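You operate a simulated robot arm through the tools that you are given. There is no shell and no other tool. Be economical: measure what you need, move in short steps, check, and stop when the job is done.

You are at the controls of a simulated robot arm. One attempt, no reset.

## Task
Tighten the drive belt to Good and latch the guard door again.
Fine: red lever to Stop first and left there, both latches tight.

The check looks at the end state, three seconds after you hand in, the way a careful person would. Anything else that was tipped, shoved, dropped, spilled or broken makes it a failure.

## Robot
A 7-joint arm with a two-finger parallel gripper on a trunk, on a base that drives. Base frame: it is fixed to the floor where the robot stands at the start and does not move with it; the origin is under the middle of the robot, x ahead of it, y to its left, z up. Lengths are in m, angles in degrees, forces in N, time in s.
Its first joint turns from -115.0 to 115.0 degrees. Places, roughly: red lever [0.6, 0.1, 1.1]; upper latch [0.3, 1.2, 1.1]; lower latch [0.3, 1.2, 0.7]; guard door [0.2, 1.3, 0.9]; green wheel [0.3, 1.3, 1]; blue lever [0, 0.7, 1.3]; green lever [0.8, 0.1, 0.7]; yellow lever [0.6, 0.3, 0.5]; orange cap [0.7, 0.2, 0.9]; yellow cap [-0.2, 1.5, 0.9]; teal cap [-0.1, 1.6, 1.1]; upper door wheel [0.3, 0.6, 1]; lower door wheel [0.3, 0.6, 0.8]. Payload 3.91 kg.
The TCP is the grasp point between the finger pads, 0.03 m short of the fingertips. In the tool frame z runs along the fingers and y along their closing line. Largest opening 0.11 m; finger width 0.02, thickness 0.01; the body of the gripper, 0.048 by 0.112 m, starts 0.055 m behind the TCP.
Orientation is that of the tool frame in the base frame, as a unit quaternion [x, y, z, w]. With the fingers straight down and closing along the base's y, the tool's x points along the base's -x, its y along +y and its z along -z.

## Interface
- The arm moves only by the tool send_rows. Its argument "rows" is a list of rows, each a list of 7 numbers: the turn, a rotation vector about the base's x, y, z in units of 5 degrees (1.0 is 5 degrees), then the shift along the base's x, y, z in units of 20 mm (1.0 is 20 mm), then the opening, from 0 (shut) to 1 (fully open). In form: [[rx, ry, rz, x, y, z, fingers], ...]. A call has 1 to 12 rows; each row shifts and turns the commanded pose from where the row before left it. A call with a number of a shift or a turn outside -1 to 1 is refused whole. Each row takes 0.2 s and may step no farther than 0.05 m and 8.6 degrees from the row before; otherwise, or with a gripper value out of range, the whole call is refused. Where a pose cannot be reached the arm comes as near as it can. A force on the tool above 40 N (or 10 N above the force at the start of the call, whichever is more), or a blocked arm, ends the call early, and 0.2 s more pass. Each finger travels about 0.153 m/s and halts on what it meets, pressing with about 34 N; the grip force reading is that of the motor and also rises with nothing between the fingers. The clock runs only during rows and for 0.2 s after the last one: add rows that do not move to give the fingers time. It gives the time, the measured TCP pose, the force on the tool (base axes), the opening and the grip force at its end, in the units of the frame above (readings bear some noise).
- Cameras (640 x 400 px; columns grow to the right, rows downward): "scene" is now at [0.2028, 0.2729, 1.4381]; the picture's right is [0.74, -0.67, 0.00], its down [-0.22, -0.24, -0.94] and it looks along [0.63, 0.70, -0.33] (base axes); focal length 214 px, centre (320, 200). "wrist" rides on the gripper at [0.072, 0.017, -0.103] in the tool frame; the picture's right is [-0.23, 0.97, 0.00], its down [-0.76, -0.18, -0.62] and it looks along [-0.61, -0.14, 0.78] (tool axes); focal length 222 px, centre (320, 200). There is no depth. A picture from a camera that has moved, and an enlarged one, comes with that camera's place and axes in the base frame and with its lens.
- grab_frame(camera): a new picture of that camera. No time passes.
- move_column(by): slides the trunk up (or, below 0, down) by that many m; the arm and the scene camera ride with it, the base frame stays. It gives what a move gives, with no picture.
- drive_base(legs): drives the robot by 1 to 6 legs, each [ahead, left, turn to the left] in m, m and degrees, along the robot's own axes; the way and the turn of a leg run together, so that a leg with both is an arc; at most 1.5 m and 180 degrees a leg. The arm and the cameras ride along, it lands a little off, and it stops where it bumps. It gives what a move gives.
- turn_head(pan, tilt): turns the head with the scene camera to pan (to the left, within 80 degrees either way) and tilt (down, from -29 to 69), counted from straight ahead of the robot. It gives what a move gives.
- close_up(camera, box): a new picture of the part [left, top, right, bottom] of that camera's present view, enlarged. No time passes.
- sign_off(): hands the job in; it is judged then, once.

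Work in short steps. Places have to be worked out from the pictures, the camera data and where the tool is seen: move nearer, look again, correct. Check each grasp and each placing, and mend what went wrong. You have 120 turns and 82 pictures in all, those below and enlarged ones among them. Open the gripper and draw the arm clear of the work before you hand the job in, unless the task says otherwise; then end with one line.

The tools are called as a command line: name --pt "numbers of a row" for each row, then --argument value for the rest, lists and objects as JSON in quotes. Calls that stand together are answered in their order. send_rows: Moves the arm, as the interface text tells. Its arguments: {"type":"object","properties":{"rows":{"type":"array","items":{"type":"array","items":{"type":"number"}}}},"required":["rows"]} The other tools are called the same way: move_column (by) slides the trunk up or down; drive_base (legs) drives the base; turn_head (pan, tilt) turns the head that bears the scene camera; grab_frame (camera) takes a picture; close_up (camera, box) takes an enlarged picture of a part of a camera's view; sign_off () hands the job in.

At the start:

```text
clock: 0.0
ee_pos: [0.2944, 0.3806, 1.4121]
tool_rot: [0.0, 1.0, 0.001, 0.001]
ft_force: [-0.6, 0.0, 0.4]
grip_width: 0.11
grasp_force: 0.1
trunk travel left (down, up): [-0.75, 0.24]
robot x, y, heading: [-0.0017, -0.002, -0.3]
head pan, tilt: [47.9, 19.2]
```

scene: 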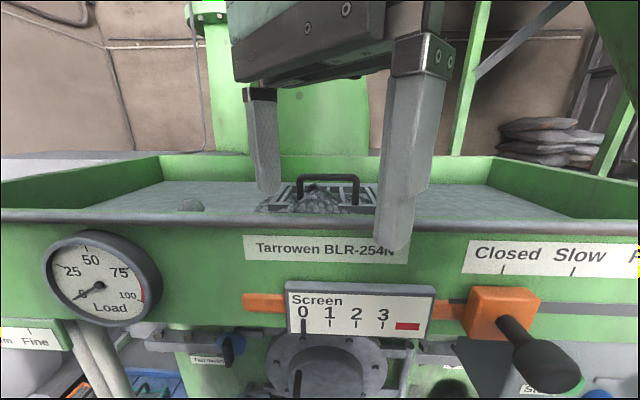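
wrist: 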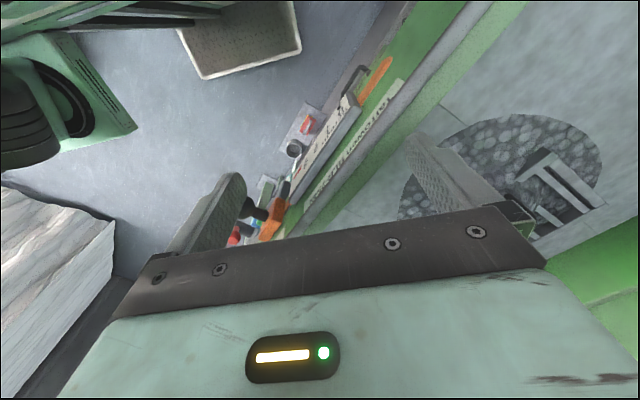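

The arm hangs in front of a machine with a gauge and levers. I look around with the head to find the red lever and the guard door.

turn_head --pan 20 --tilt 40

grab_frame --camera "scene"

turn_head --pan 80 --tilt 35

grab_frame --camera "scene"

```text
clock: 0.9
ee_pos: [0.2942, 0.3816, 1.4109]
tool_rot: [-0.001, 1.0, 0.001, 0.0]
ft_force: [0.0, 0.3, 0.0]
grip_width: 0.1101
grasp_force: 0.0
trunk travel left (down, up): [-0.75, 0.24]
robot x, y, heading: [0.0009, -0.0014, -0.1]
head pan, tilt: [20.0, 40.0]
```

```text
79 pictures are left
camera scene: at [0.2201, 0.233, 1.4055], right [0.34, -0.94, 0.0], down [-0.6, -0.22, -0.77], along [0.72, 0.26, -0.64], focal length 214 px, centre (320, 200)
```

scene: 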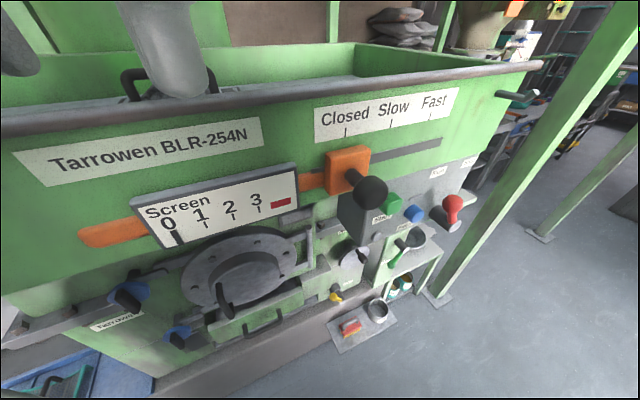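

```text
clock: 2.2
ee_pos: [0.2953, 0.3797, 1.4113]
tool_rot: [-0.001, 1.0, 0.0, 0.0]
ft_force: [-0.4, 0.9, -0.2]
grip_width: 0.11
grasp_force: 0.2
trunk travel left (down, up): [-0.75, 0.24]
robot x, y, heading: [0.0015, 0.0004, -0.1]
head pan, tilt: [80.0, 35.0]
```

```text
78 pictures are left
camera scene: at [0.1556, 0.2905, 1.413], right [0.98, -0.17, 0.0], down [-0.1, -0.56, -0.82], along [0.14, 0.81, -0.57], focal length 214 px, centre (320, 200)
```

scene: 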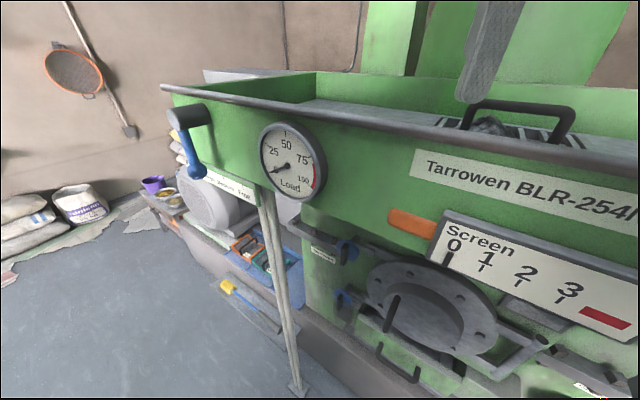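

The red knob is at the right end of the machine front. I zoom on it and on its labels, with the head turned lower.

turn_head --pan 0 --tilt 40

close_up --camera "scene" --box '[160, 100, 400, 250]'

```text
clock: 3.8
ee_pos: [0.2949, 0.3808, 1.4122]
tool_rot: [0.0, 1.0, 0.001, 0.0]
ft_force: [0.3, 1.3, -0.1]
grip_width: 0.1101
grasp_force: 0.1
trunk travel left (down, up): [-0.75, 0.24]
robot x, y, heading: [-0.0033, 0.0004, 0.0]
head pan, tilt: [0.0, 40.0]
```

```text
2.67 times, centred on (280, 175) of scene
camera zoom: at [0.2253, 0.2039, 1.4054], right [0.0, -1.0, 0.0], down [-0.64, 0.0, -0.77], along [0.77, 0.0, -0.64], focal length 572 px, centre (427, 267)
```

zoom: 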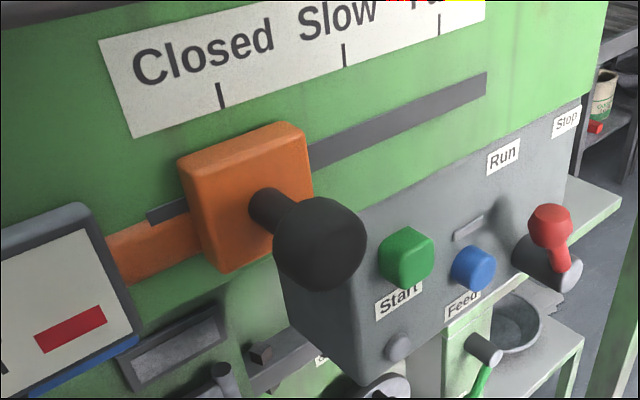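

Triangulating: red knob ≈ (0.562, 0.116, 1.166), hub ≈ (0.59, 0.087, 1.10), lever now leaning toward Run. I check for floor space to the right before driving.

turn_head --pan -60 --tilt 45

grab_frame --camera "scene"

```text
clock: 5.0
ee_pos: [0.2948, 0.3799, 1.412]
tool_rot: [0.0, 1.0, 0.001, 0.0]
ft_force: [-0.5, 0.5, 0.5]
grip_width: 0.1098
grasp_force: 0.1
trunk travel left (down, up): [-0.75, 0.24]
robot x, y, heading: [-0.0029, -0.0002, -0.2]
head pan, tilt: [-60.0, 45.0]
```

```text
76 pictures are left
camera scene: at [0.181, 0.1334, 1.3982], right [-0.87, -0.5, 0.0], down [-0.35, 0.61, -0.71], along [0.35, -0.61, -0.71], focal length 214 px, centre (320, 200)
```

scene: 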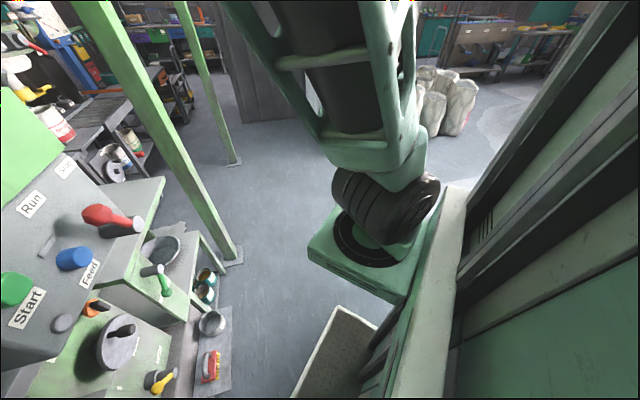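

The floor to the right is free. I move right and turn 45° left to face the lever squarely.

drive_base --legs '[[0, -0.35, 0], [0.08, 0, 0], [0, 0, 45]]'

turn_head --pan -20 --tilt 25

grab_frame --camera "scene"

```text
clock: 7.2
ee_pos: [0.3137, 0.0775, 1.4097]
tool_rot: [0.015, 1.0, 0.0, 0.001]
ft_force: [0.1, 0.1, 0.3]
grip_width: 0.11
grasp_force: 0.0
trunk travel left (down, up): [-0.75, 0.24]
robot x, y, heading: [0.0089, -0.2945, -1.5]
head pan, tilt: [-60.0, 45.0]
stopped in leg 1: the robot was blocked; the commanded pose is now the measured one
```

```text
clock: 8.2
ee_pos: [0.3138, 0.0768, 1.4108]
tool_rot: [0.016, 1.0, -0.001, -0.001]
ft_force: [-0.7, -0.2, -0.2]
grip_width: 0.1101
grasp_force: 0.1
trunk travel left (down, up): [-0.75, 0.24]
robot x, y, heading: [0.0116, -0.2955, -2.0]
head pan, tilt: [-20.0, 25.0]
```

```text
75 pictures are left
camera scene: at [0.2392, -0.1304, 1.4287], right [-0.37, -0.93, 0.0], down [-0.39, 0.16, -0.91], along [0.84, -0.34, -0.42], focal length 214 px, centre (320, 200)
```

scene: 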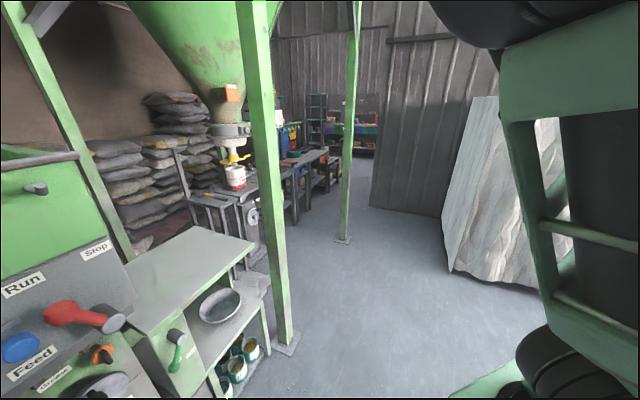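

The drive was blocked after 0.29 m; I look to the right to see what was touched.

turn_head --pan -80 --tilt 40

grab_frame --camera "scene"

grab_frame --camera "wrist"

```text
clock: 9.5
ee_pos: [0.3134, 0.0753, 1.41]
tool_rot: [0.016, 1.0, -0.001, 0.0]
ft_force: [-0.1, 1.2, 0.7]
grip_width: 0.1098
grasp_force: 0.1
trunk travel left (down, up): [-0.75, 0.24]
robot x, y, heading: [0.0075, -0.2962, -1.5]
head pan, tilt: [-80.0, 40.0]
```

```text
74 pictures are left
camera scene: at [0.166, -0.1804, 1.4055], right [-0.99, -0.15, 0.0], down [-0.09, 0.64, -0.77], along [0.11, -0.76, -0.64], focal length 214 px, centre (320, 200)
```

scene: 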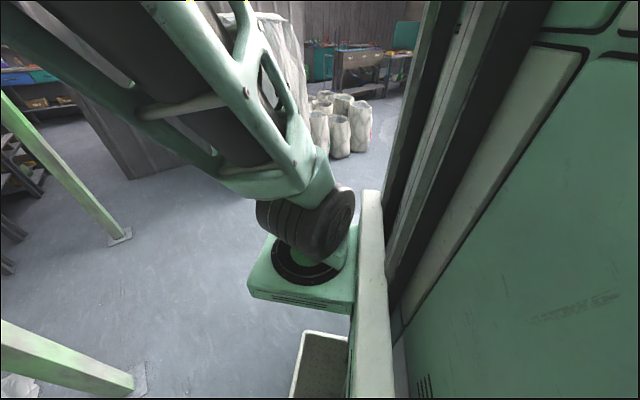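

```text
73 pictures are left
camera wrist: at [0.242, 0.0962, 1.5143], right [0.26, 0.97, 0.0], down [0.76, -0.2, 0.62], along [0.6, -0.16, -0.78], focal length 222 px, centre (320, 200)
```

wrist: 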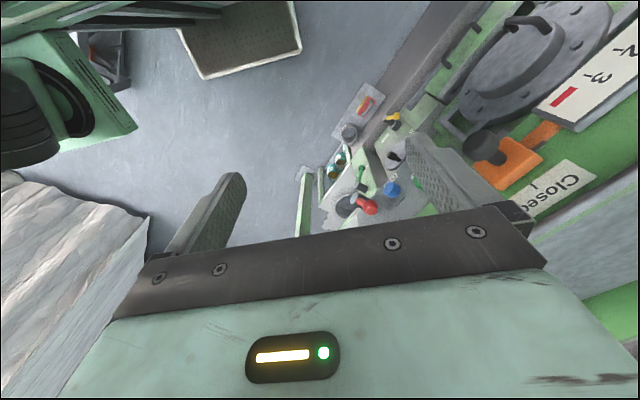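

Nothing is seen in front; the contact must be behind right. I pull 4 cm away from it and work from here without turning, then rotate the tool 45° about z.

drive_base --legs '[[0, 0.05, 1.5]]'

send_rows --pt "0 0 1 0 0 0 0.6" --pt "0 0 1 0.5 0 0 0.6" --pt "0 0 1 0.5 0 0 0.6" --pt "0 0 1 0.5 0 0 0.6" --pt "0 0 1 0.5 0 0 0.6" --pt "0 0 1 0.5 0 0 0.6" --pt "0 0 1 0.5 0 0 0.6" --pt "0 0 1 0.5 0 0 0.6" --pt "0 0 1 0.5 0 0 0.6"

send_rows --pt "0.707 -0.707 0 0.5 -0.3 -0.3 0.6" --pt "0.707 -0.707 0 0.5 -0.3 -0.5 0.6" --pt "0.707 -0.707 0 0.5 -0.3 -0.5 0.6" --pt "0.707 -0.707 0 0.5 -0.3 -0.5 0.6" --pt "0.707 -0.707 0 0.5 -0.3 -0.5 0.6" --pt "0.707 -0.707 0 0.5 -0.3 -0.5 0.6" --pt "0.707 -0.707 0 0.5 -0.3 -0.5 0.6" --pt "0.707 -0.707 0 0 0 -0.5 0.6" --pt "0.707 -0.707 0 0 0 -0.5 0.6"

turn_head --pan 25 --tilt 30

grab_frame --camera "scene"

grab_frame --camera "wrist"

```text
clock: 10.4
ee_pos: [0.3041, 0.134, 1.4111]
tool_rot: [0.001, 1.0, 0.0, 0.0]
ft_force: [0.1, -0.5, 0.3]
grip_width: 0.1101
grasp_force: 0.0
trunk travel left (down, up): [-0.75, 0.24]
robot x, y, heading: [0.0084, -0.2499, -0.4]
head pan, tilt: [-80.0, 40.0]
```

```text
clock: 12.4
ee_pos: [0.3853, 0.1335, 1.4106]
tool_rot: [-0.381, 0.925, 0.0, 0.0]
ft_force: [-0.2, -1.2, 0.5]
grip_width: 0.0661
grasp_force: 0.0
trunk travel left (down, up): [-0.75, 0.24]
robot x, y, heading: [0.0099, -0.2466, -0.2]
head pan, tilt: [-80.0, 40.0]
```

```text
clock: 14.4
ee_pos: [0.455, 0.0922, 1.325]
tool_rot: [-0.352, 0.854, 0.147, 0.353]
ft_force: [0.6, -0.2, 0.2]
grip_width: 0.0657
grasp_force: 0.0
trunk travel left (down, up): [-0.75, 0.24]
robot x, y, heading: [0.0069, -0.2471, -0.2]
head pan, tilt: [-80.0, 40.0]
```

```text
clock: 16.3
ee_pos: [0.4546, 0.0923, 1.3236]
tool_rot: [-0.353, 0.855, 0.147, 0.352]
ft_force: [-0.4, -0.4, 0.0]
grip_width: 0.0657
grasp_force: 0.0
trunk travel left (down, up): [-0.75, 0.24]
robot x, y, heading: [0.0085, -0.2475, 0.2]
head pan, tilt: [25.0, 30.0]
```

```text
72 pictures are left
camera scene: at [0.2309, -0.0045, 1.4208], right [0.42, -0.91, 0.0], down [-0.45, -0.21, -0.87], along [0.79, 0.36, -0.5], focal length 214 px, centre (320, 200)
```

scene: 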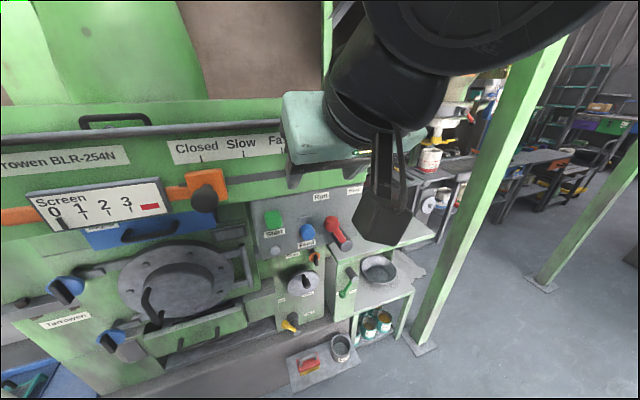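

```text
71 pictures are left
camera wrist: at [0.3541, 0.0166, 1.3469], right [-0.57, 0.8, 0.16], down [0.2, -0.06, 0.98], along [0.8, 0.59, -0.13], focal length 222 px, centre (320, 200)
```

wrist: 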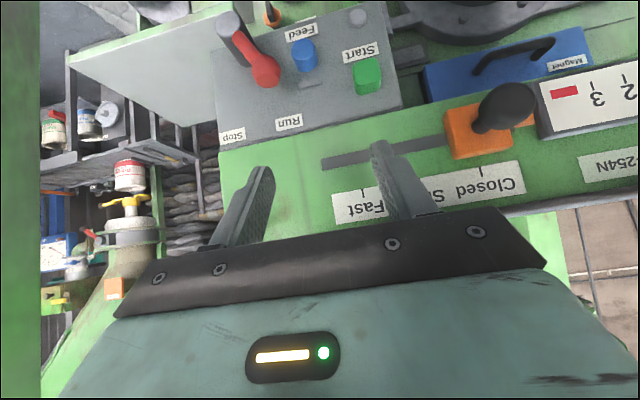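

Combined rays put the red knob at about (0.553, 0.117, 1.171). I move to a pre-position 9 cm back along the tool axis and look.

send_rows --pt "0 0 0 0.5 -0.2 -0.9 0.6" --pt "0 0 0 0.6 -0.2 -0.9 0.6" --pt "0 0 0 0.6 -0.2 -0.9 0.6" --pt "0 0 0 0.5 -0.2 -0.9 0.6" --pt "0 0 0 0.4 -0.2 -0.9 0.6"

grab_frame --camera "wrist"

grab_frame --camera "scene"

```text
clock: 17.5
ee_pos: [0.5057, 0.0729, 1.2351]
tool_rot: [-0.352, 0.855, 0.146, 0.353]
ft_force: [-0.9, -0.3, -1.1]
grip_width: 0.0659
grasp_force: 0.1
trunk travel left (down, up): [-0.75, 0.24]
robot x, y, heading: [0.0109, -0.2467, 0.0]
head pan, tilt: [25.0, 30.0]
```

```text
70 pictures are left
camera wrist: at [0.4051, -0.0023, 1.2573], right [-0.57, 0.8, 0.16], down [0.2, -0.06, 0.98], along [0.8, 0.59, -0.13], focal length 222 px, centre (320, 200)
```

wrist: 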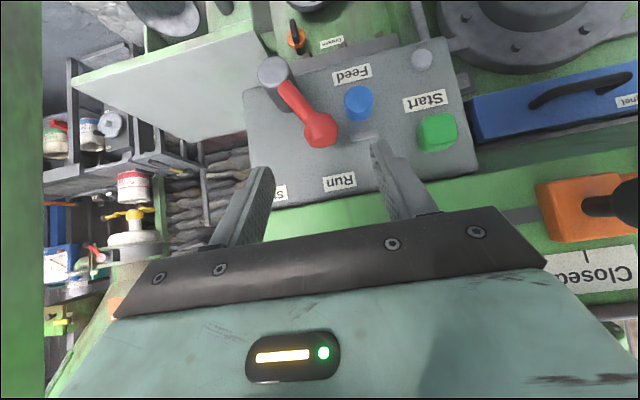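

```text
69 pictures are left
camera scene: at [0.2307, -0.0045, 1.4209], right [0.42, -0.91, 0.0], down [-0.45, -0.21, -0.87], along [0.79, 0.36, -0.5], focal length 214 px, centre (320, 200)
```

scene: 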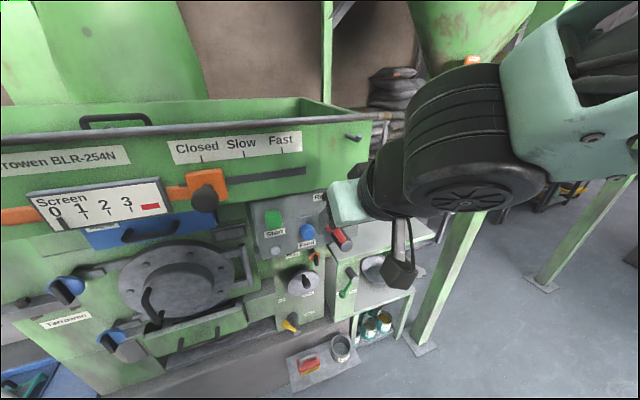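

The knob is centred between the fingers at (0.553, 0.12, 1.171). I advance along the tool axis, with a force check.

send_rows --pt "0 0 0 0.5 0.5 -0.7 0.6" --pt "0 0 0 0.5 0.5 -0.7 0.6" --pt "0 0 0 0.5 0.5 -0.7 0.6" --pt "0 0 0 0.5 0.5 -0.7 0.6"

grab_frame --camera "wrist"

```text
clock: 18.5
ee_pos: [0.5464, 0.1136, 1.1777]
tool_rot: [-0.351, 0.855, 0.146, 0.353]
ft_force: [0.3, -0.2, -0.6]
grip_width: 0.066
grasp_force: 0.2
trunk travel left (down, up): [-0.75, 0.24]
robot x, y, heading: [0.0066, -0.2437, 0.1]
head pan, tilt: [25.0, 30.0]
```

```text
68 pictures are left
camera wrist: at [0.4467, 0.0378, 1.2007], right [-0.57, 0.8, 0.16], down [0.2, -0.06, 0.98], along [0.8, 0.59, -0.13], focal length 222 px, centre (320, 200)
```

wrist: 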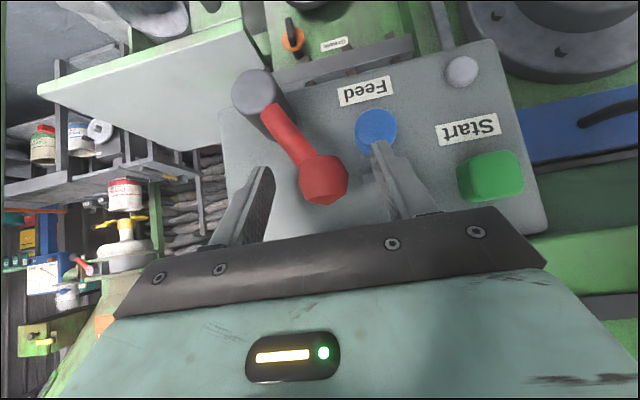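

The fingers straddle the knob. I narrow the opening to cage it and swing it along its arc to the machine's right.

send_rows --pt "0 0 0 0 0 0 0.36" --pt "0 0 0 0 0 0 0.36" --pt "0 0 0 0.35 -0.35 0.2 0.36" --pt "0 0 0 0.35 -0.35 0.14 0.36" --pt "0 0 0 0.35 -0.35 0.06 0.36" --pt "0 0 0 0.35 -0.35 0 0.36" --pt "0 0 0 0.35 -0.35 -0.06 0.36"

grab_frame --camera "wrist"

```text
clock: 20.1
ee_pos: [0.5824, 0.0763, 1.1844]
tool_rot: [-0.352, 0.855, 0.146, 0.353]
ft_force: [-1.8, 2.2, -0.2]
grip_width: 0.0405
grasp_force: 0.3
trunk travel left (down, up): [-0.75, 0.24]
robot x, y, heading: [0.0084, -0.2462, 0.3]
head pan, tilt: [25.0, 30.0]
```

```text
67 pictures are left
camera wrist: at [0.4818, 0.0016, 1.2078], right [-0.57, 0.81, 0.16], down [0.2, -0.06, 0.98], along [0.8, 0.59, -0.13], focal length 222 px, centre (320, 200)
```

wrist: 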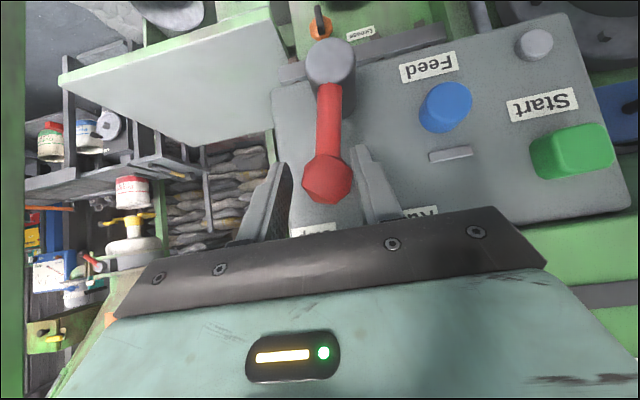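

The lever follows and is now about upright; I carry on to the Stop side.

send_rows --pt "0 0 0 0.35 -0.35 -0.1 0.36" --pt "0 0 0 0.35 -0.35 -0.15 0.36" --pt "0 0 0 0.35 -0.35 -0.2 0.36" --pt "0 0 0 0.35 -0.35 -0.25 0.36"

grab_frame --camera "wrist"

```text
clock: 21.1
ee_pos: [0.6008, 0.0636, 1.1778]
tool_rot: [-0.357, 0.848, 0.16, 0.357]
ft_force: [-8.6, 12.2, 6.7]
grip_width: 0.0463
grasp_force: 6.4
trunk travel left (down, up): [-0.75, 0.24]
robot x, y, heading: [0.0139, -0.246, 0.0]
head pan, tilt: [25.0, 30.0]
stopped in row 4: the force on the tool passed its limit (the readings are from after the stop); the commanded pose is now the measured one
```

```text
66 pictures are left
camera wrist: at [0.5018, -0.0149, 1.1986], right [-0.59, 0.79, 0.18], down [0.2, -0.07, 0.98], along [0.78, 0.61, -0.11], focal length 222 px, centre (320, 200)
```

wrist: 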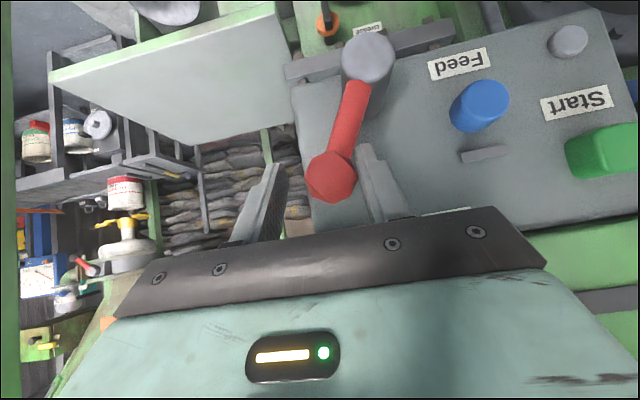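

It met an end stop leaning to the Stop side. I open, retreat and look from clear.

send_rows --pt "0 0 0 0 0 0 0.7" --pt "0 0 0 0 0 0 0.7" --pt "0 0 0 -0.5 -0.5 0.7 0.7" --pt "0 0 0 -0.5 -0.5 0.7 0.7" --pt "0 0 0 -0.5 -0.5 0.7 0.7" --pt "0 0 0 -0.5 -0.5 0.7 0.7" --pt "0 0 0 -0.5 -0.5 0.7 0.7"

grab_frame --camera "wrist"

```text
clock: 22.7
ee_pos: [0.5537, 0.0081, 1.246]
tool_rot: [-0.357, 0.85, 0.156, 0.355]
ft_force: [-0.8, 1.0, 0.5]
grip_width: 0.0769
grasp_force: 0.1
trunk travel left (down, up): [-0.75, 0.24]
robot x, y, heading: [0.0105, -0.2462, -0.1]
head pan, tilt: [25.0, 30.0]
```

```text
65 pictures are left
camera wrist: at [0.4539, -0.0685, 1.267], right [-0.58, 0.79, 0.17], down [0.2, -0.07, 0.98], along [0.79, 0.61, -0.12], focal length 222 px, centre (320, 200)
```

wrist: 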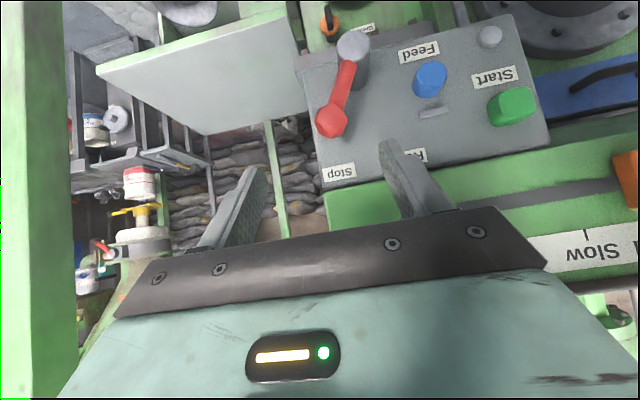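

The lever stands at Stop. I retract the arm close to the robot and drive to the left, keeping clear of the trough.

send_rows --pt "0 0 0 -0.95 -0.5 0.8 0.7" --pt "0 0 0 -0.95 -0.5 0.8 0.7" --pt "0 0 0 -0.95 -0.5 0.8 0.7" --pt "0 0 0 -0.95 -0.5 0.8 0.7" --pt "0 0 0 -0.95 -0.5 0.8 0.7" --pt "0 0 0 -0.95 -0.5 0.8 0.7" --pt "0 0 0 -0.95 -0.5 0.8 0.7" --pt "0 0 0 -0.95 -0.5 0.8 0.7"

drive_base --legs '[[0, 0.25, 0], [-0.25, 0.3, 0]]'

turn_head --pan 55 --tilt 35

grab_frame --camera "scene"

```text
clock: 24.5
ee_pos: [0.4439, -0.034, 1.3333]
tool_rot: [-0.355, 0.85, 0.156, 0.356]
ft_force: [0.1, -0.5, -0.1]
grip_width: 0.0771
grasp_force: 0.1
out of reach, approached as far as the arm can: row 6, 7, 8
trunk travel left (down, up): [-0.75, 0.24]
robot x, y, heading: [0.0052, -0.2425, 0.0]
head pan, tilt: [25.0, 30.0]
```

```text
clock: 27.7
ee_pos: [0.2861, 0.3933, 1.3352]
tool_rot: [-0.351, 0.853, 0.15, 0.357]
ft_force: [-23.4, -31.9, 17.2]
grip_width: 0.0741
grasp_force: 0.1
trunk travel left (down, up): [-0.75, 0.24]
robot x, y, heading: [-0.1524, 0.1951, -0.2]
head pan, tilt: [25.0, 30.0]
stopped in leg 2: the force on the tool passed its limit (the readings are from after the stop); the commanded pose is now the measured one
```

```text
clock: 28.6
ee_pos: [0.285, 0.3931, 1.3353]
tool_rot: [-0.351, 0.853, 0.151, 0.356]
ft_force: [-33.5, -42.8, 22.6]
grip_width: 0.0735
grasp_force: 0.0
trunk travel left (down, up): [-0.75, 0.24]
robot x, y, heading: [-0.1515, 0.1907, -0.0]
head pan, tilt: [55.0, 35.0]
```

```text
64 pictures are left
camera scene: at [0.0389, 0.4649, 1.4142], right [0.82, -0.58, 0.0], down [-0.33, -0.47, -0.82], along [0.47, 0.67, -0.57], focal length 214 px, centre (320, 200)
```

scene: 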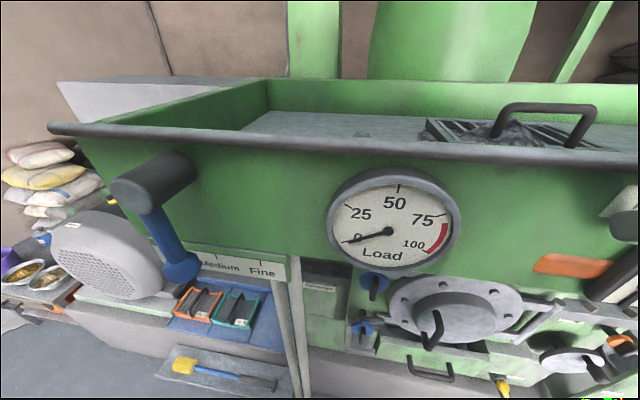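

The tool tip touched the trough rim. I back the base straight away from the front.

drive_base --legs '[[-0.12, -0.1, 0]]'

grab_frame --camera "scene"

```text
clock: 30.1
ee_pos: [0.165, 0.2962, 1.3344]
tool_rot: [-0.351, 0.853, 0.152, 0.355]
ft_force: [0.3, 0.1, 0.5]
grip_width: 0.0769
grasp_force: 0.0
trunk travel left (down, up): [-0.75, 0.24]
robot x, y, heading: [-0.2736, 0.0902, -0.2]
head pan, tilt: [55.0, 35.0]
```

```text
63 pictures are left
camera scene: at [-0.0817, 0.3678, 1.413], right [0.82, -0.57, 0.0], down [-0.33, -0.47, -0.82], along [0.47, 0.67, -0.57], focal length 214 px, centre (320, 200)
```

scene: 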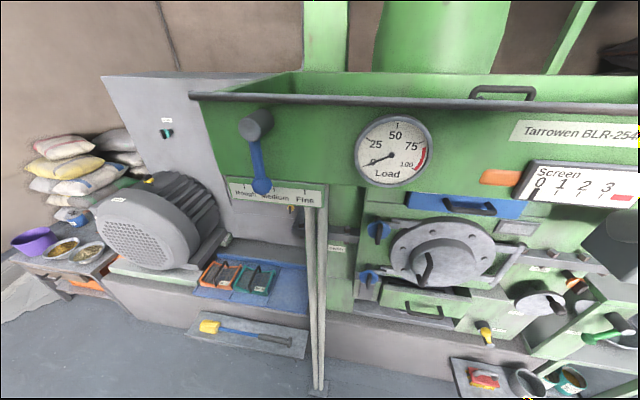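

Now the motor and grey guard behind it are visible. I zoom on the guard.

close_up --camera "scene" --box '[100, 70, 340, 270]'

```text
2.00 times, centred on (220, 170) of scene
camera zoom: at [-0.0817, 0.3678, 1.413], right [0.82, -0.57, 0.0], down [-0.33, -0.47, -0.82], along [0.47, 0.67, -0.57], focal length 429 px, centre (520, 260)
```

zoom: 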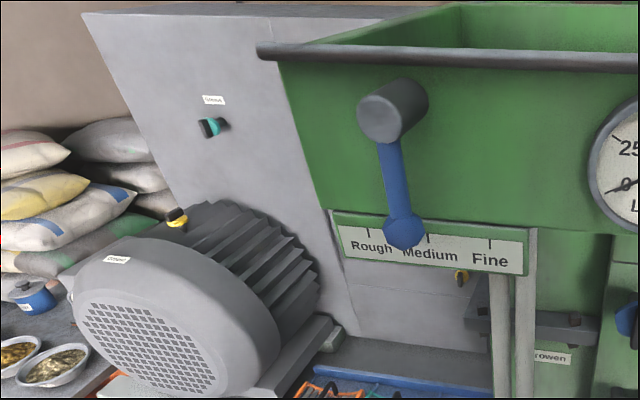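

The latches seem to be under the trough, right of the motor. I turn 45° left to face the machine, then slide left to look in.

drive_base --legs '[[0, 0, 45], [0, 0.48, 0]]'

turn_head --pan 0 --tilt 25

grab_frame --camera "scene"

```text
clock: 35.0
ee_pos: [-0.442, 0.8892, 1.3344]
tool_rot: [-0.648, 0.657, 0.274, 0.271]
ft_force: [-0.5, -0.5, -0.1]
grip_width: 0.077
grasp_force: 0.1
trunk travel left (down, up): [-0.75, 0.24]
robot x, y, heading: [-0.6125, 0.4376, 44.5]
head pan, tilt: [55.0, 35.0]
```

```text
clock: 36.2
ee_pos: [-0.441, 0.8893, 1.335]
tool_rot: [-0.648, 0.656, 0.275, 0.271]
ft_force: [0.6, 0.2, 0.5]
grip_width: 0.077
grasp_force: 0.0
trunk travel left (down, up): [-0.75, 0.24]
robot x, y, heading: [-0.6076, 0.436, 44.4]
head pan, tilt: [0.0, 25.0]
```

```text
61 pictures are left
camera scene: at [-0.5877, 0.7457, 1.4287], right [0.7, -0.71, 0.0], down [-0.3, -0.3, -0.91], along [0.65, 0.63, -0.42], focal length 214 px, centre (320, 200)
```

scene: 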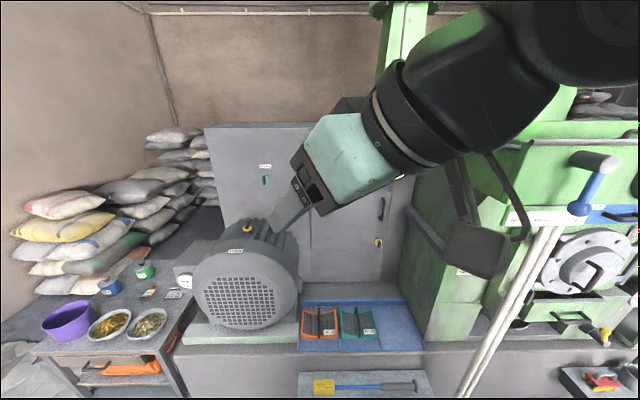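

The door is the grey panel facing me, right of the motor. I zoom in on it.

close_up --camera "scene" --box '[240, 130, 440, 280]'

grab_frame --camera "wrist"

```text
2.67 times, centred on (340, 205) of scene
camera zoom: at [-0.5877, 0.7457, 1.4287], right [0.7, -0.71, 0.0], down [-0.3, -0.3, -0.91], along [0.65, 0.63, -0.42], focal length 572 px, centre (267, 187)
```

zoom: 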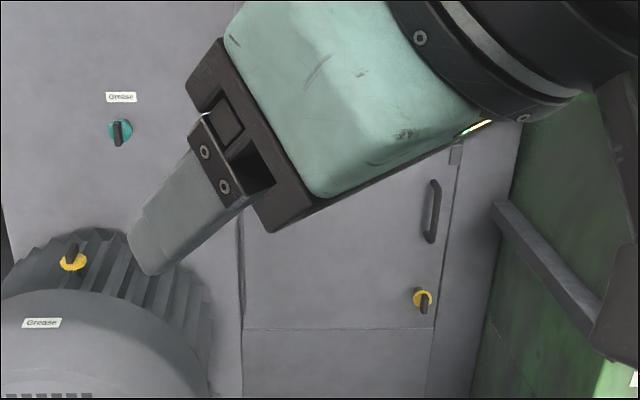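

```text
59 pictures are left
camera wrist: at [-0.4585, 0.7655, 1.356], right [-0.97, 0.17, 0.17], down [0.19, 0.09, 0.98], along [0.15, 0.98, -0.12], focal length 222 px, centre (320, 200)
```

wrist: 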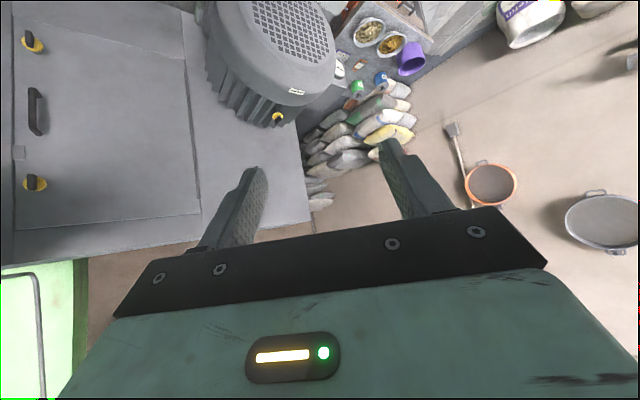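

The door has two yellow quarter-turn latches on its right edge (≈(0.30,1.18), z≈0.74 and 1.13), a handle between them and hinges on the left. I zoom on the latches.

close_up --camera "wrist" --box '[0, 10, 120, 220]'

```text
1.90 times, centred on (60, 115) of wrist
camera zoom: at [-0.4585, 0.7655, 1.356], right [-0.97, 0.17, 0.17], down [0.19, 0.09, 0.98], along [0.15, 0.98, -0.12], focal length 423 px, centre (815, 362)
```

zoom: 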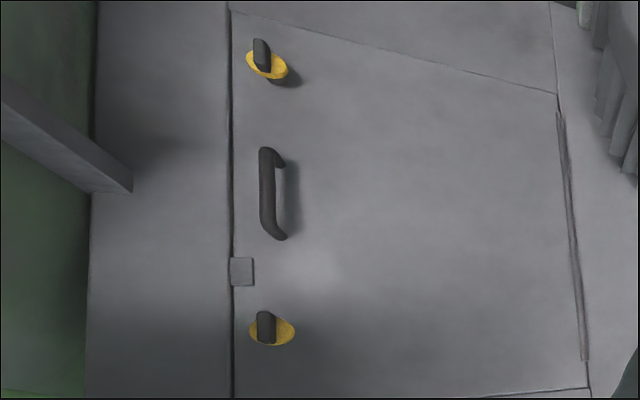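

I now point the tool horizontally at the door while bringing it in front of it, in two calls.

send_rows --pt "0 0 -1 0.7 -0.2 -0.6 0.7" --pt "0 0 -1 0.7 -0.2 -0.6 0.7" --pt "0 0 -1 0.7 -0.2 -0.6 0.7" --pt "0 0 -1 0.7 -0.2 -0.6 0.7" --pt "0 0 -1 0.7 -0.2 -0.6 0.7" --pt "0 0 -1 0.7 -0.2 -0.6 0.7" --pt "0 0 -1 0.7 -0.2 -0.6 0.7" --pt "0 0 -1 0.7 -0.2 -0.6 0.7" --pt "0 0 -1 0.7 -0.2 -0.6 0.7"

send_rows --pt "0.707 -0.707 0 0.7 -0.2 -0.6 0.7" --pt "0.707 -0.707 0 0.7 -0.2 -0.6 0.7" --pt "0.707 -0.707 0 0.7 -0.2 -0.6 0.7" --pt "0.707 -0.707 0 0.7 -0.2 -0.6 0.7" --pt "0.707 -0.707 0 0.7 -0.2 -0.6 0.7" --pt "0.707 -0.707 0 0.5 0.2 -0.6 0.7" --pt "0.707 -0.707 0 0.5 0.2 -0.6 0.7" --pt "0.707 -0.707 0 0.5 0.2 -0.6 0.7" --pt "0.707 -0.707 0 0.5 0.2 -0.6 0.7"

grab_frame --camera "scene"

grab_frame --camera "wrist"

```text
clock: 38.2
ee_pos: [-0.3126, 0.8569, 1.2231]
tool_rot: [-0.347, 0.855, 0.149, 0.355]
ft_force: [-0.7, 0.2, 0.0]
grip_width: 0.0769
grasp_force: 0.1
out of reach, approached as far as the arm can: row 1
trunk travel left (down, up): [-0.75, 0.24]
robot x, y, heading: [-0.6108, 0.4363, 44.2]
head pan, tilt: [0.0, 25.0]
```

```text
clock: 40.2
ee_pos: [-0.2152, 0.9348, 1.1523]
tool_rot: [-0.265, 0.653, 0.275, 0.654]
ft_force: [0.5, -0.1, -1.1]
grip_width: 0.077
grasp_force: 0.0
out of reach, approached as far as the arm can: row 2, 3, 4, 5, 6, 7
trunk travel left (down, up): [-0.75, 0.24]
robot x, y, heading: [-0.6143, 0.4379, 44.2]
head pan, tilt: [0.0, 25.0]
```

```text
57 pictures are left
camera scene: at [-0.5879, 0.7453, 1.4289], right [0.7, -0.72, 0.0], down [-0.3, -0.29, -0.91], along [0.65, 0.63, -0.42], focal length 214 px, centre (320, 200)
```

scene: 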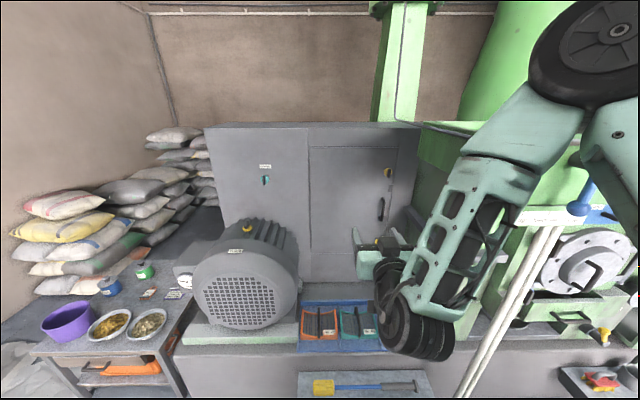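

```text
56 pictures are left
camera wrist: at [-0.3002, 0.8756, 1.0806], right [-0.69, 0.69, 0.24], down [-0.31, -0.58, 0.75], along [0.66, 0.44, 0.61], focal length 222 px, centre (320, 200)
```

wrist: 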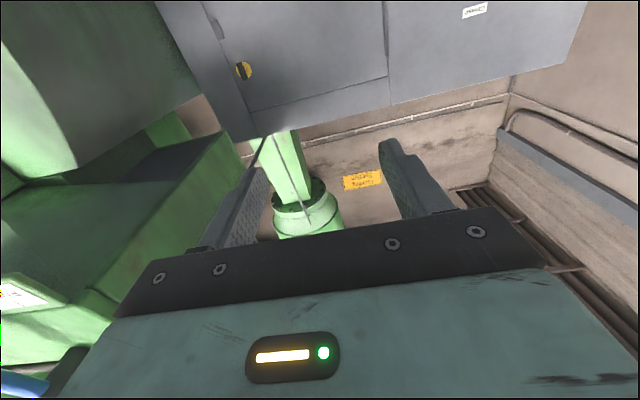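

The forearm comes down from the right, near the blue lever, so I should stand further left. The motor front is at f≈-0.79 (behind my tool), so I slide left 0.3 m.

drive_base --legs '[[0, 0.3, 0.8]]'

send_rows --pt "0 0 0 0.7 -0.7 0 0.7" --pt "0 0 0 0.7 -0.7 0 0.7" --pt "0 0 0 0.7 -0.7 0 0.7" --pt "0 0 0 0.7 -0.7 0 0.7" --pt "0 0 0 0.7 -0.7 0 0.7" --pt "0 0 0 0.7 -0.7 0 0.7" --pt "0 0 0 0.7 -0.7 0 0.7" --pt "0 0 0 0.7 -0.7 0 0.7" --pt "0 0 0 0.7 -0.7 0 0.7" --pt "0 0 0 0.7 -0.7 0 0.7" --pt "0 0 0 0.7 -0.7 0 0.7" --pt "0 0 0 0.7 -0.7 0 0.7"

turn_head --pan -15 --tilt 30

grab_frame --camera "scene"

```text
clock: 42.2
ee_pos: [-0.4326, 1.1525, 1.1519]
tool_rot: [-0.27, 0.652, 0.28, 0.651]
ft_force: [-0.2, 0.4, 0.0]
grip_width: 0.077
grasp_force: 0.0
trunk travel left (down, up): [-0.75, 0.24]
robot x, y, heading: [-0.8174, 0.6458, 45.0]
head pan, tilt: [0.0, 25.0]
```

```text
clock: 44.8
ee_pos: [-0.3065, 1.1151, 1.1458]
tool_rot: [-0.267, 0.653, 0.279, 0.652]
ft_force: [-0.1, -0.2, 0.3]
grip_width: 0.0774
grasp_force: 0.0
out of reach, approached as far as the arm can: row 1, 2, 3, 4, 5, 6, 7, 8, 9, 10, 11, 12
trunk travel left (down, up): [-0.75, 0.24]
robot x, y, heading: [-0.819, 0.6524, 45.0]
head pan, tilt: [0.0, 25.0]
```

```text
clock: 45.6
ee_pos: [-0.306, 1.1153, 1.1469]
tool_rot: [-0.269, 0.652, 0.279, 0.651]
ft_force: [-0.2, -0.2, 0.8]
grip_width: 0.0769
grasp_force: 0.0
trunk travel left (down, up): [-0.75, 0.24]
robot x, y, heading: [-0.8235, 0.6412, 45.0]
head pan, tilt: [-15.0, 30.0]
```

```text
55 pictures are left
camera scene: at [-0.7887, 0.9376, 1.4208], right [0.5, -0.86, 0.0], down [-0.43, -0.25, -0.87], along [0.75, 0.44, -0.5], focal length 214 px, centre (320, 200)
```

scene: 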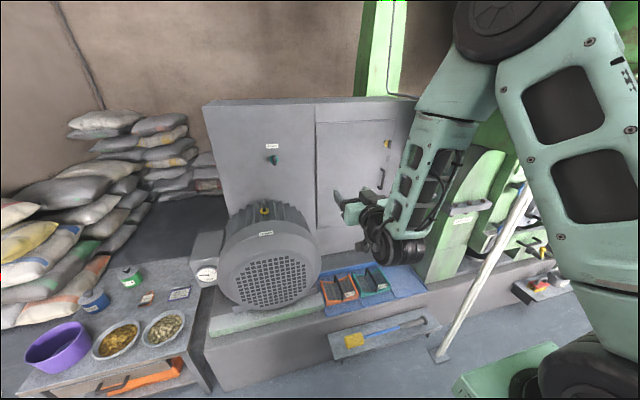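

The arm was at its near limit; it needs to stretch out instead. I move the tool along +x toward the latch in steps.

send_rows --pt "0 0 0 1 0 0 0.7" --pt "0 0 0 1 0 0 0.7" --pt "0 0 0 1 0 0 0.7" --pt "0 0 0 1 0 0 0.7" --pt "0 0 0 1 0 0 0.7" --pt "0 0 0 1 0 0 0.7" --pt "0 0 0 1 0 0 0.7" --pt "0 0 0 1 0 0 0.7"

grab_frame --camera "scene"

grab_frame --camera "wrist"

```text
clock: 47.4
ee_pos: [-0.257, 1.1842, 1.1672]
tool_rot: [-0.266, 0.654, 0.275, 0.653]
ft_force: [0.6, -0.5, -0.1]
grip_width: 0.077
grasp_force: 0.1
out of reach, approached as far as the arm can: row 1, 2, 3, 4, 5, 6, 7, 8
trunk travel left (down, up): [-0.75, 0.24]
robot x, y, heading: [-0.82, 0.6473, 45.4]
head pan, tilt: [-15.0, 30.0]
```

```text
54 pictures are left
camera scene: at [-0.7887, 0.9375, 1.4208], right [0.5, -0.86, 0.0], down [-0.43, -0.25, -0.87], along [0.75, 0.44, -0.5], focal length 214 px, centre (320, 200)
```

scene: 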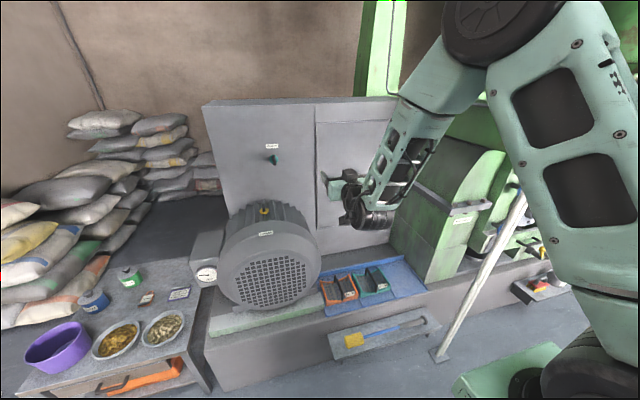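

```text
53 pictures are left
camera wrist: at [-0.3427, 1.123, 1.0961], right [-0.69, 0.68, 0.24], down [-0.31, -0.58, 0.76], along [0.66, 0.45, 0.61], focal length 222 px, centre (320, 200)
```

wrist: 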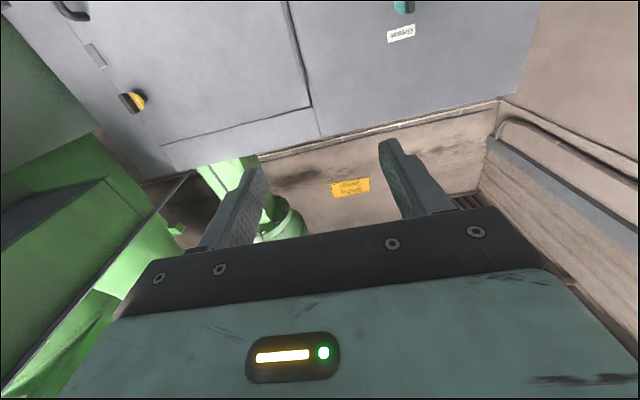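

The limit looks like minimum reach, so I push the commanded point straight ahead toward the door (still well short of it).

send_rows --pt "0 0 0 0.7 0.7 0 0.7" --pt "0 0 0 0.7 0.7 0 0.7" --pt "0 0 0 0.7 0.7 0 0.7" --pt "0 0 0 0.7 0.7 0 0.7"

send_rows --pt "0 0 0 0.7 -0.7 0 0.7" --pt "0 0 0 0.7 -0.7 0 0.7" --pt "0 0 0 0.7 -0.7 0 0.7" --pt "0 0 0 0.7 -0.7 0 0.7"

```text
clock: 48.4
ee_pos: [-0.2136, 1.2485, 1.1722]
tool_rot: [-0.267, 0.653, 0.277, 0.652]
ft_force: [-0.1, -1.1, 0.2]
grip_width: 0.0768
grasp_force: 0.1
out of reach, approached as far as the arm can: row 1, 2, 4
trunk travel left (down, up): [-0.75, 0.24]
robot x, y, heading: [-0.8161, 0.6499, 45.1]
head pan, tilt: [-15.0, 30.0]
```

```text
clock: 49.4
ee_pos: [-0.2139, 1.2356, 1.1814]
tool_rot: [-0.264, 0.655, 0.273, 0.653]
ft_force: [0.3, 0.5, -0.6]
grip_width: 0.0771
grasp_force: 0.0
out of reach, approached as far as the arm can: row 1, 2, 3, 4
trunk travel left (down, up): [-0.75, 0.24]
robot x, y, heading: [-0.8205, 0.6442, 45.1]
head pan, tilt: [-15.0, 30.0]
```

The arm will not go to the right in this posture, while pointing the hand left of the robot's heading worked well. I turn the robot 25° right so that the same hand direction lies to its left.

drive_base --legs '[[0, 0, -25]]'

send_rows --pt "0 0 1 0 0 0 0.7" --pt "0 0 1 0 0 0 0.7" --pt "0 0 1 0 0 0 0.7" --pt "0 0 1 0 0 0 0.7" --pt "0 0 1 0 0 0 0.7"

turn_head --pan 15 --tilt 30

grab_frame --camera "scene"

grab_frame --camera "wrist"

```text
clock: 51.1
ee_pos: [-0.0237, 0.9265, 1.1803]
tool_rot: [-0.117, 0.696, 0.127, 0.697]
ft_force: [0.0, -0.5, -0.1]
grip_width: 0.0769
grasp_force: 0.1
trunk travel left (down, up): [-0.75, 0.24]
robot x, y, heading: [-0.823, 0.6476, 20.4]
head pan, tilt: [-15.0, 30.0]
```

```text
clock: 52.3
ee_pos: [-0.0221, 0.9253, 1.1819]
tool_rot: [-0.118, 0.696, 0.128, 0.697]
ft_force: [-0.4, 0.7, -0.5]
grip_width: 0.0771
grasp_force: 0.0
out of reach, approached as far as the arm can: row 1, 2, 3, 4, 5
trunk travel left (down, up): [-0.75, 0.24]
robot x, y, heading: [-0.8206, 0.6479, 20.4]
head pan, tilt: [-15.0, 30.0]
```

```text
clock: 53.2
ee_pos: [-0.0236, 0.9266, 1.1811]
tool_rot: [-0.117, 0.696, 0.127, 0.697]
ft_force: [-1.3, 0.4, 1.2]
grip_width: 0.0771
grasp_force: 0.0
trunk travel left (down, up): [-0.75, 0.24]
robot x, y, heading: [-0.8163, 0.6502, 20.3]
head pan, tilt: [15.0, 30.0]
```

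```text
52 pictures are left
camera scene: at [-0.6857, 0.9406, 1.4208], right [0.58, -0.82, 0.0], down [-0.41, -0.29, -0.87], along [0.71, 0.5, -0.5], focal length 214 px, centre (320, 200)
```

scene: 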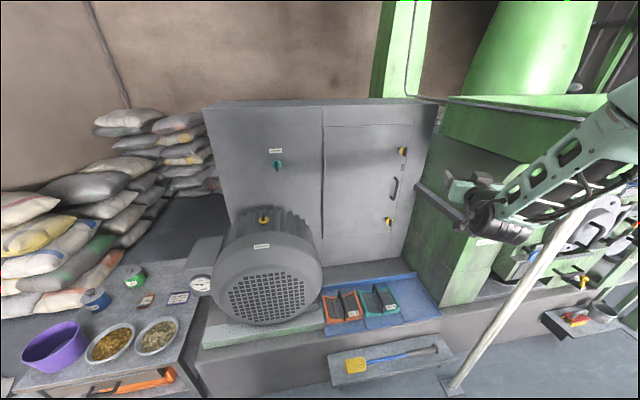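

```text
51 pictures are left
camera wrist: at [-0.1264, 0.9083, 1.109], right [-0.33, 0.91, 0.24], down [-0.52, -0.39, 0.76], along [0.78, 0.12, 0.61], focal length 222 px, centre (320, 200)
```

wrist: 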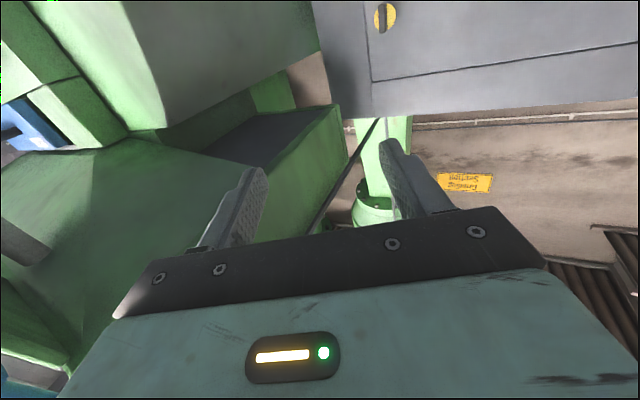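

Yawing the hand left is at a joint limit. I test whether rolling the hand about its own axis frees it.

send_rows --pt "0.94 0.34 0 0 0 0 0.7" --pt "0.94 0.34 0 0 0 0 0.7" --pt "0.94 0.34 0 0 0 0 0.7" --pt "0.94 0.34 0 0 0 0 0.7" --pt "0 0 1 0 0 0 0.7" --pt "0 0 1 0 0 0 0.7"

send_rows --pt "-0.94 -0.34 0 0 0 0 0.7" --pt "-0.94 -0.34 0 0 0 0 0.7" --pt "-0.94 -0.34 0 0 0 0 0.7" --pt "-0.94 -0.34 0 0 0 0 0.7" --pt "-0.94 -0.34 0 0 0 0 0.7" --pt "-0.94 -0.34 0 0 0 0 0.7" --pt "-0.94 -0.34 0 0 0 0 0.7" --pt "-0.94 -0.34 0 0 0 0 0.7" --pt "0 0 1 0 0 0 0.7" --pt "0 0 1 0 0 0 0.7"

```text
clock: 54.6
ee_pos: [-0.0245, 0.9312, 1.1833]
tool_rot: [0.008, 0.708, 0.242, 0.664]
ft_force: [1.2, 0.8, -0.4]
grip_width: 0.0774
grasp_force: 0.1
out of reach, approached as far as the arm can: row 4, 5, 6
trunk travel left (down, up): [-0.75, 0.24]
robot x, y, heading: [-0.8187, 0.6468, 20.3]
head pan, tilt: [15.0, 30.0]
```

```text
clock: 56.8
ee_pos: [-0.0248, 0.9316, 1.1828]
tool_rot: [-0.235, 0.665, 0.001, 0.709]
ft_force: [-0.1, -0.1, 0.6]
grip_width: 0.0769
grasp_force: 0.1
out of reach, approached as far as the arm can: row 9, 10
trunk travel left (down, up): [-0.75, 0.24]
robot x, y, heading: [-0.8187, 0.6472, 20.1]
head pan, tilt: [15.0, 30.0]
```

Rolling is free; the limit is the wrist going right of the robot's centre line. So I bring the tool to the left while yawing, then turn the robot further right.

send_rows --pt "0 0 0 -0.8 1 0 0.7" --pt "0 0 0 -0.8 1 0 0.7" --pt "0 0 0 -0.8 1 0 0.7" --pt "0.9 0.34 0 -0.8 1 0 0.7" --pt "0.9 0.34 0 -0.8 1 0 0.7" --pt "0.9 0.34 0 -0.8 1 0 0.7" --pt "0.9 0.34 0 -0.8 1 0 0.7" --pt "0 0 1 -0.8 1 0 0.7" --pt "0 0 1 -0.8 1 0 0.7" --pt "0 0 1 -0.8 1 0 0.7" --pt "0 0 1 0 1 0 0.7" --pt "0 0 1 0 1 0 0.7"

drive_base --legs '[[0, 0, -20]]'

send_rows --pt "0 0 1 0 0.5 0 0.7" --pt "0 0 1 0 0.5 0 0.7" --pt "0 0 1 0 0.5 0 0.7" --pt "0 0 1 0 0.5 0 0.7" --pt "0 0 0 0 0 0 0.7"

```text
clock: 59.4
ee_pos: [-0.1861, 1.1704, 1.1829]
tool_rot: [-0.268, 0.655, 0.267, 0.654]
ft_force: [1.2, -0.4, -0.2]
grip_width: 0.0773
grasp_force: 0.2
trunk travel left (down, up): [-0.75, 0.24]
robot x, y, heading: [-0.8194, 0.65, 20.2]
head pan, tilt: [15.0, 30.0]
```

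```text
clock: 60.9
ee_pos: [-0.0457, 0.9226, 1.1825]
tool_rot: [-0.151, 0.692, 0.15, 0.69]
ft_force: [0.1, -0.5, -0.5]
grip_width: 0.077
grasp_force: 0.0
trunk travel left (down, up): [-0.75, 0.24]
robot x, y, heading: [-0.8166, 0.647, 0.3]
head pan, tilt: [15.0, 30.0]
```

```text
clock: 62.1
ee_pos: [-0.0916, 1.0121, 1.1736]
tool_rot: [-0.214, 0.685, 0.199, 0.667]
ft_force: [-0.3, 0.3, -0.7]
grip_width: 0.0771
grasp_force: 0.0
out of reach, approached as far as the arm can: row 1, 2, 3, 4
trunk travel left (down, up): [-0.75, 0.24]
robot x, y, heading: [-0.8164, 0.6487, 0.5]
head pan, tilt: [15.0, 30.0]
```

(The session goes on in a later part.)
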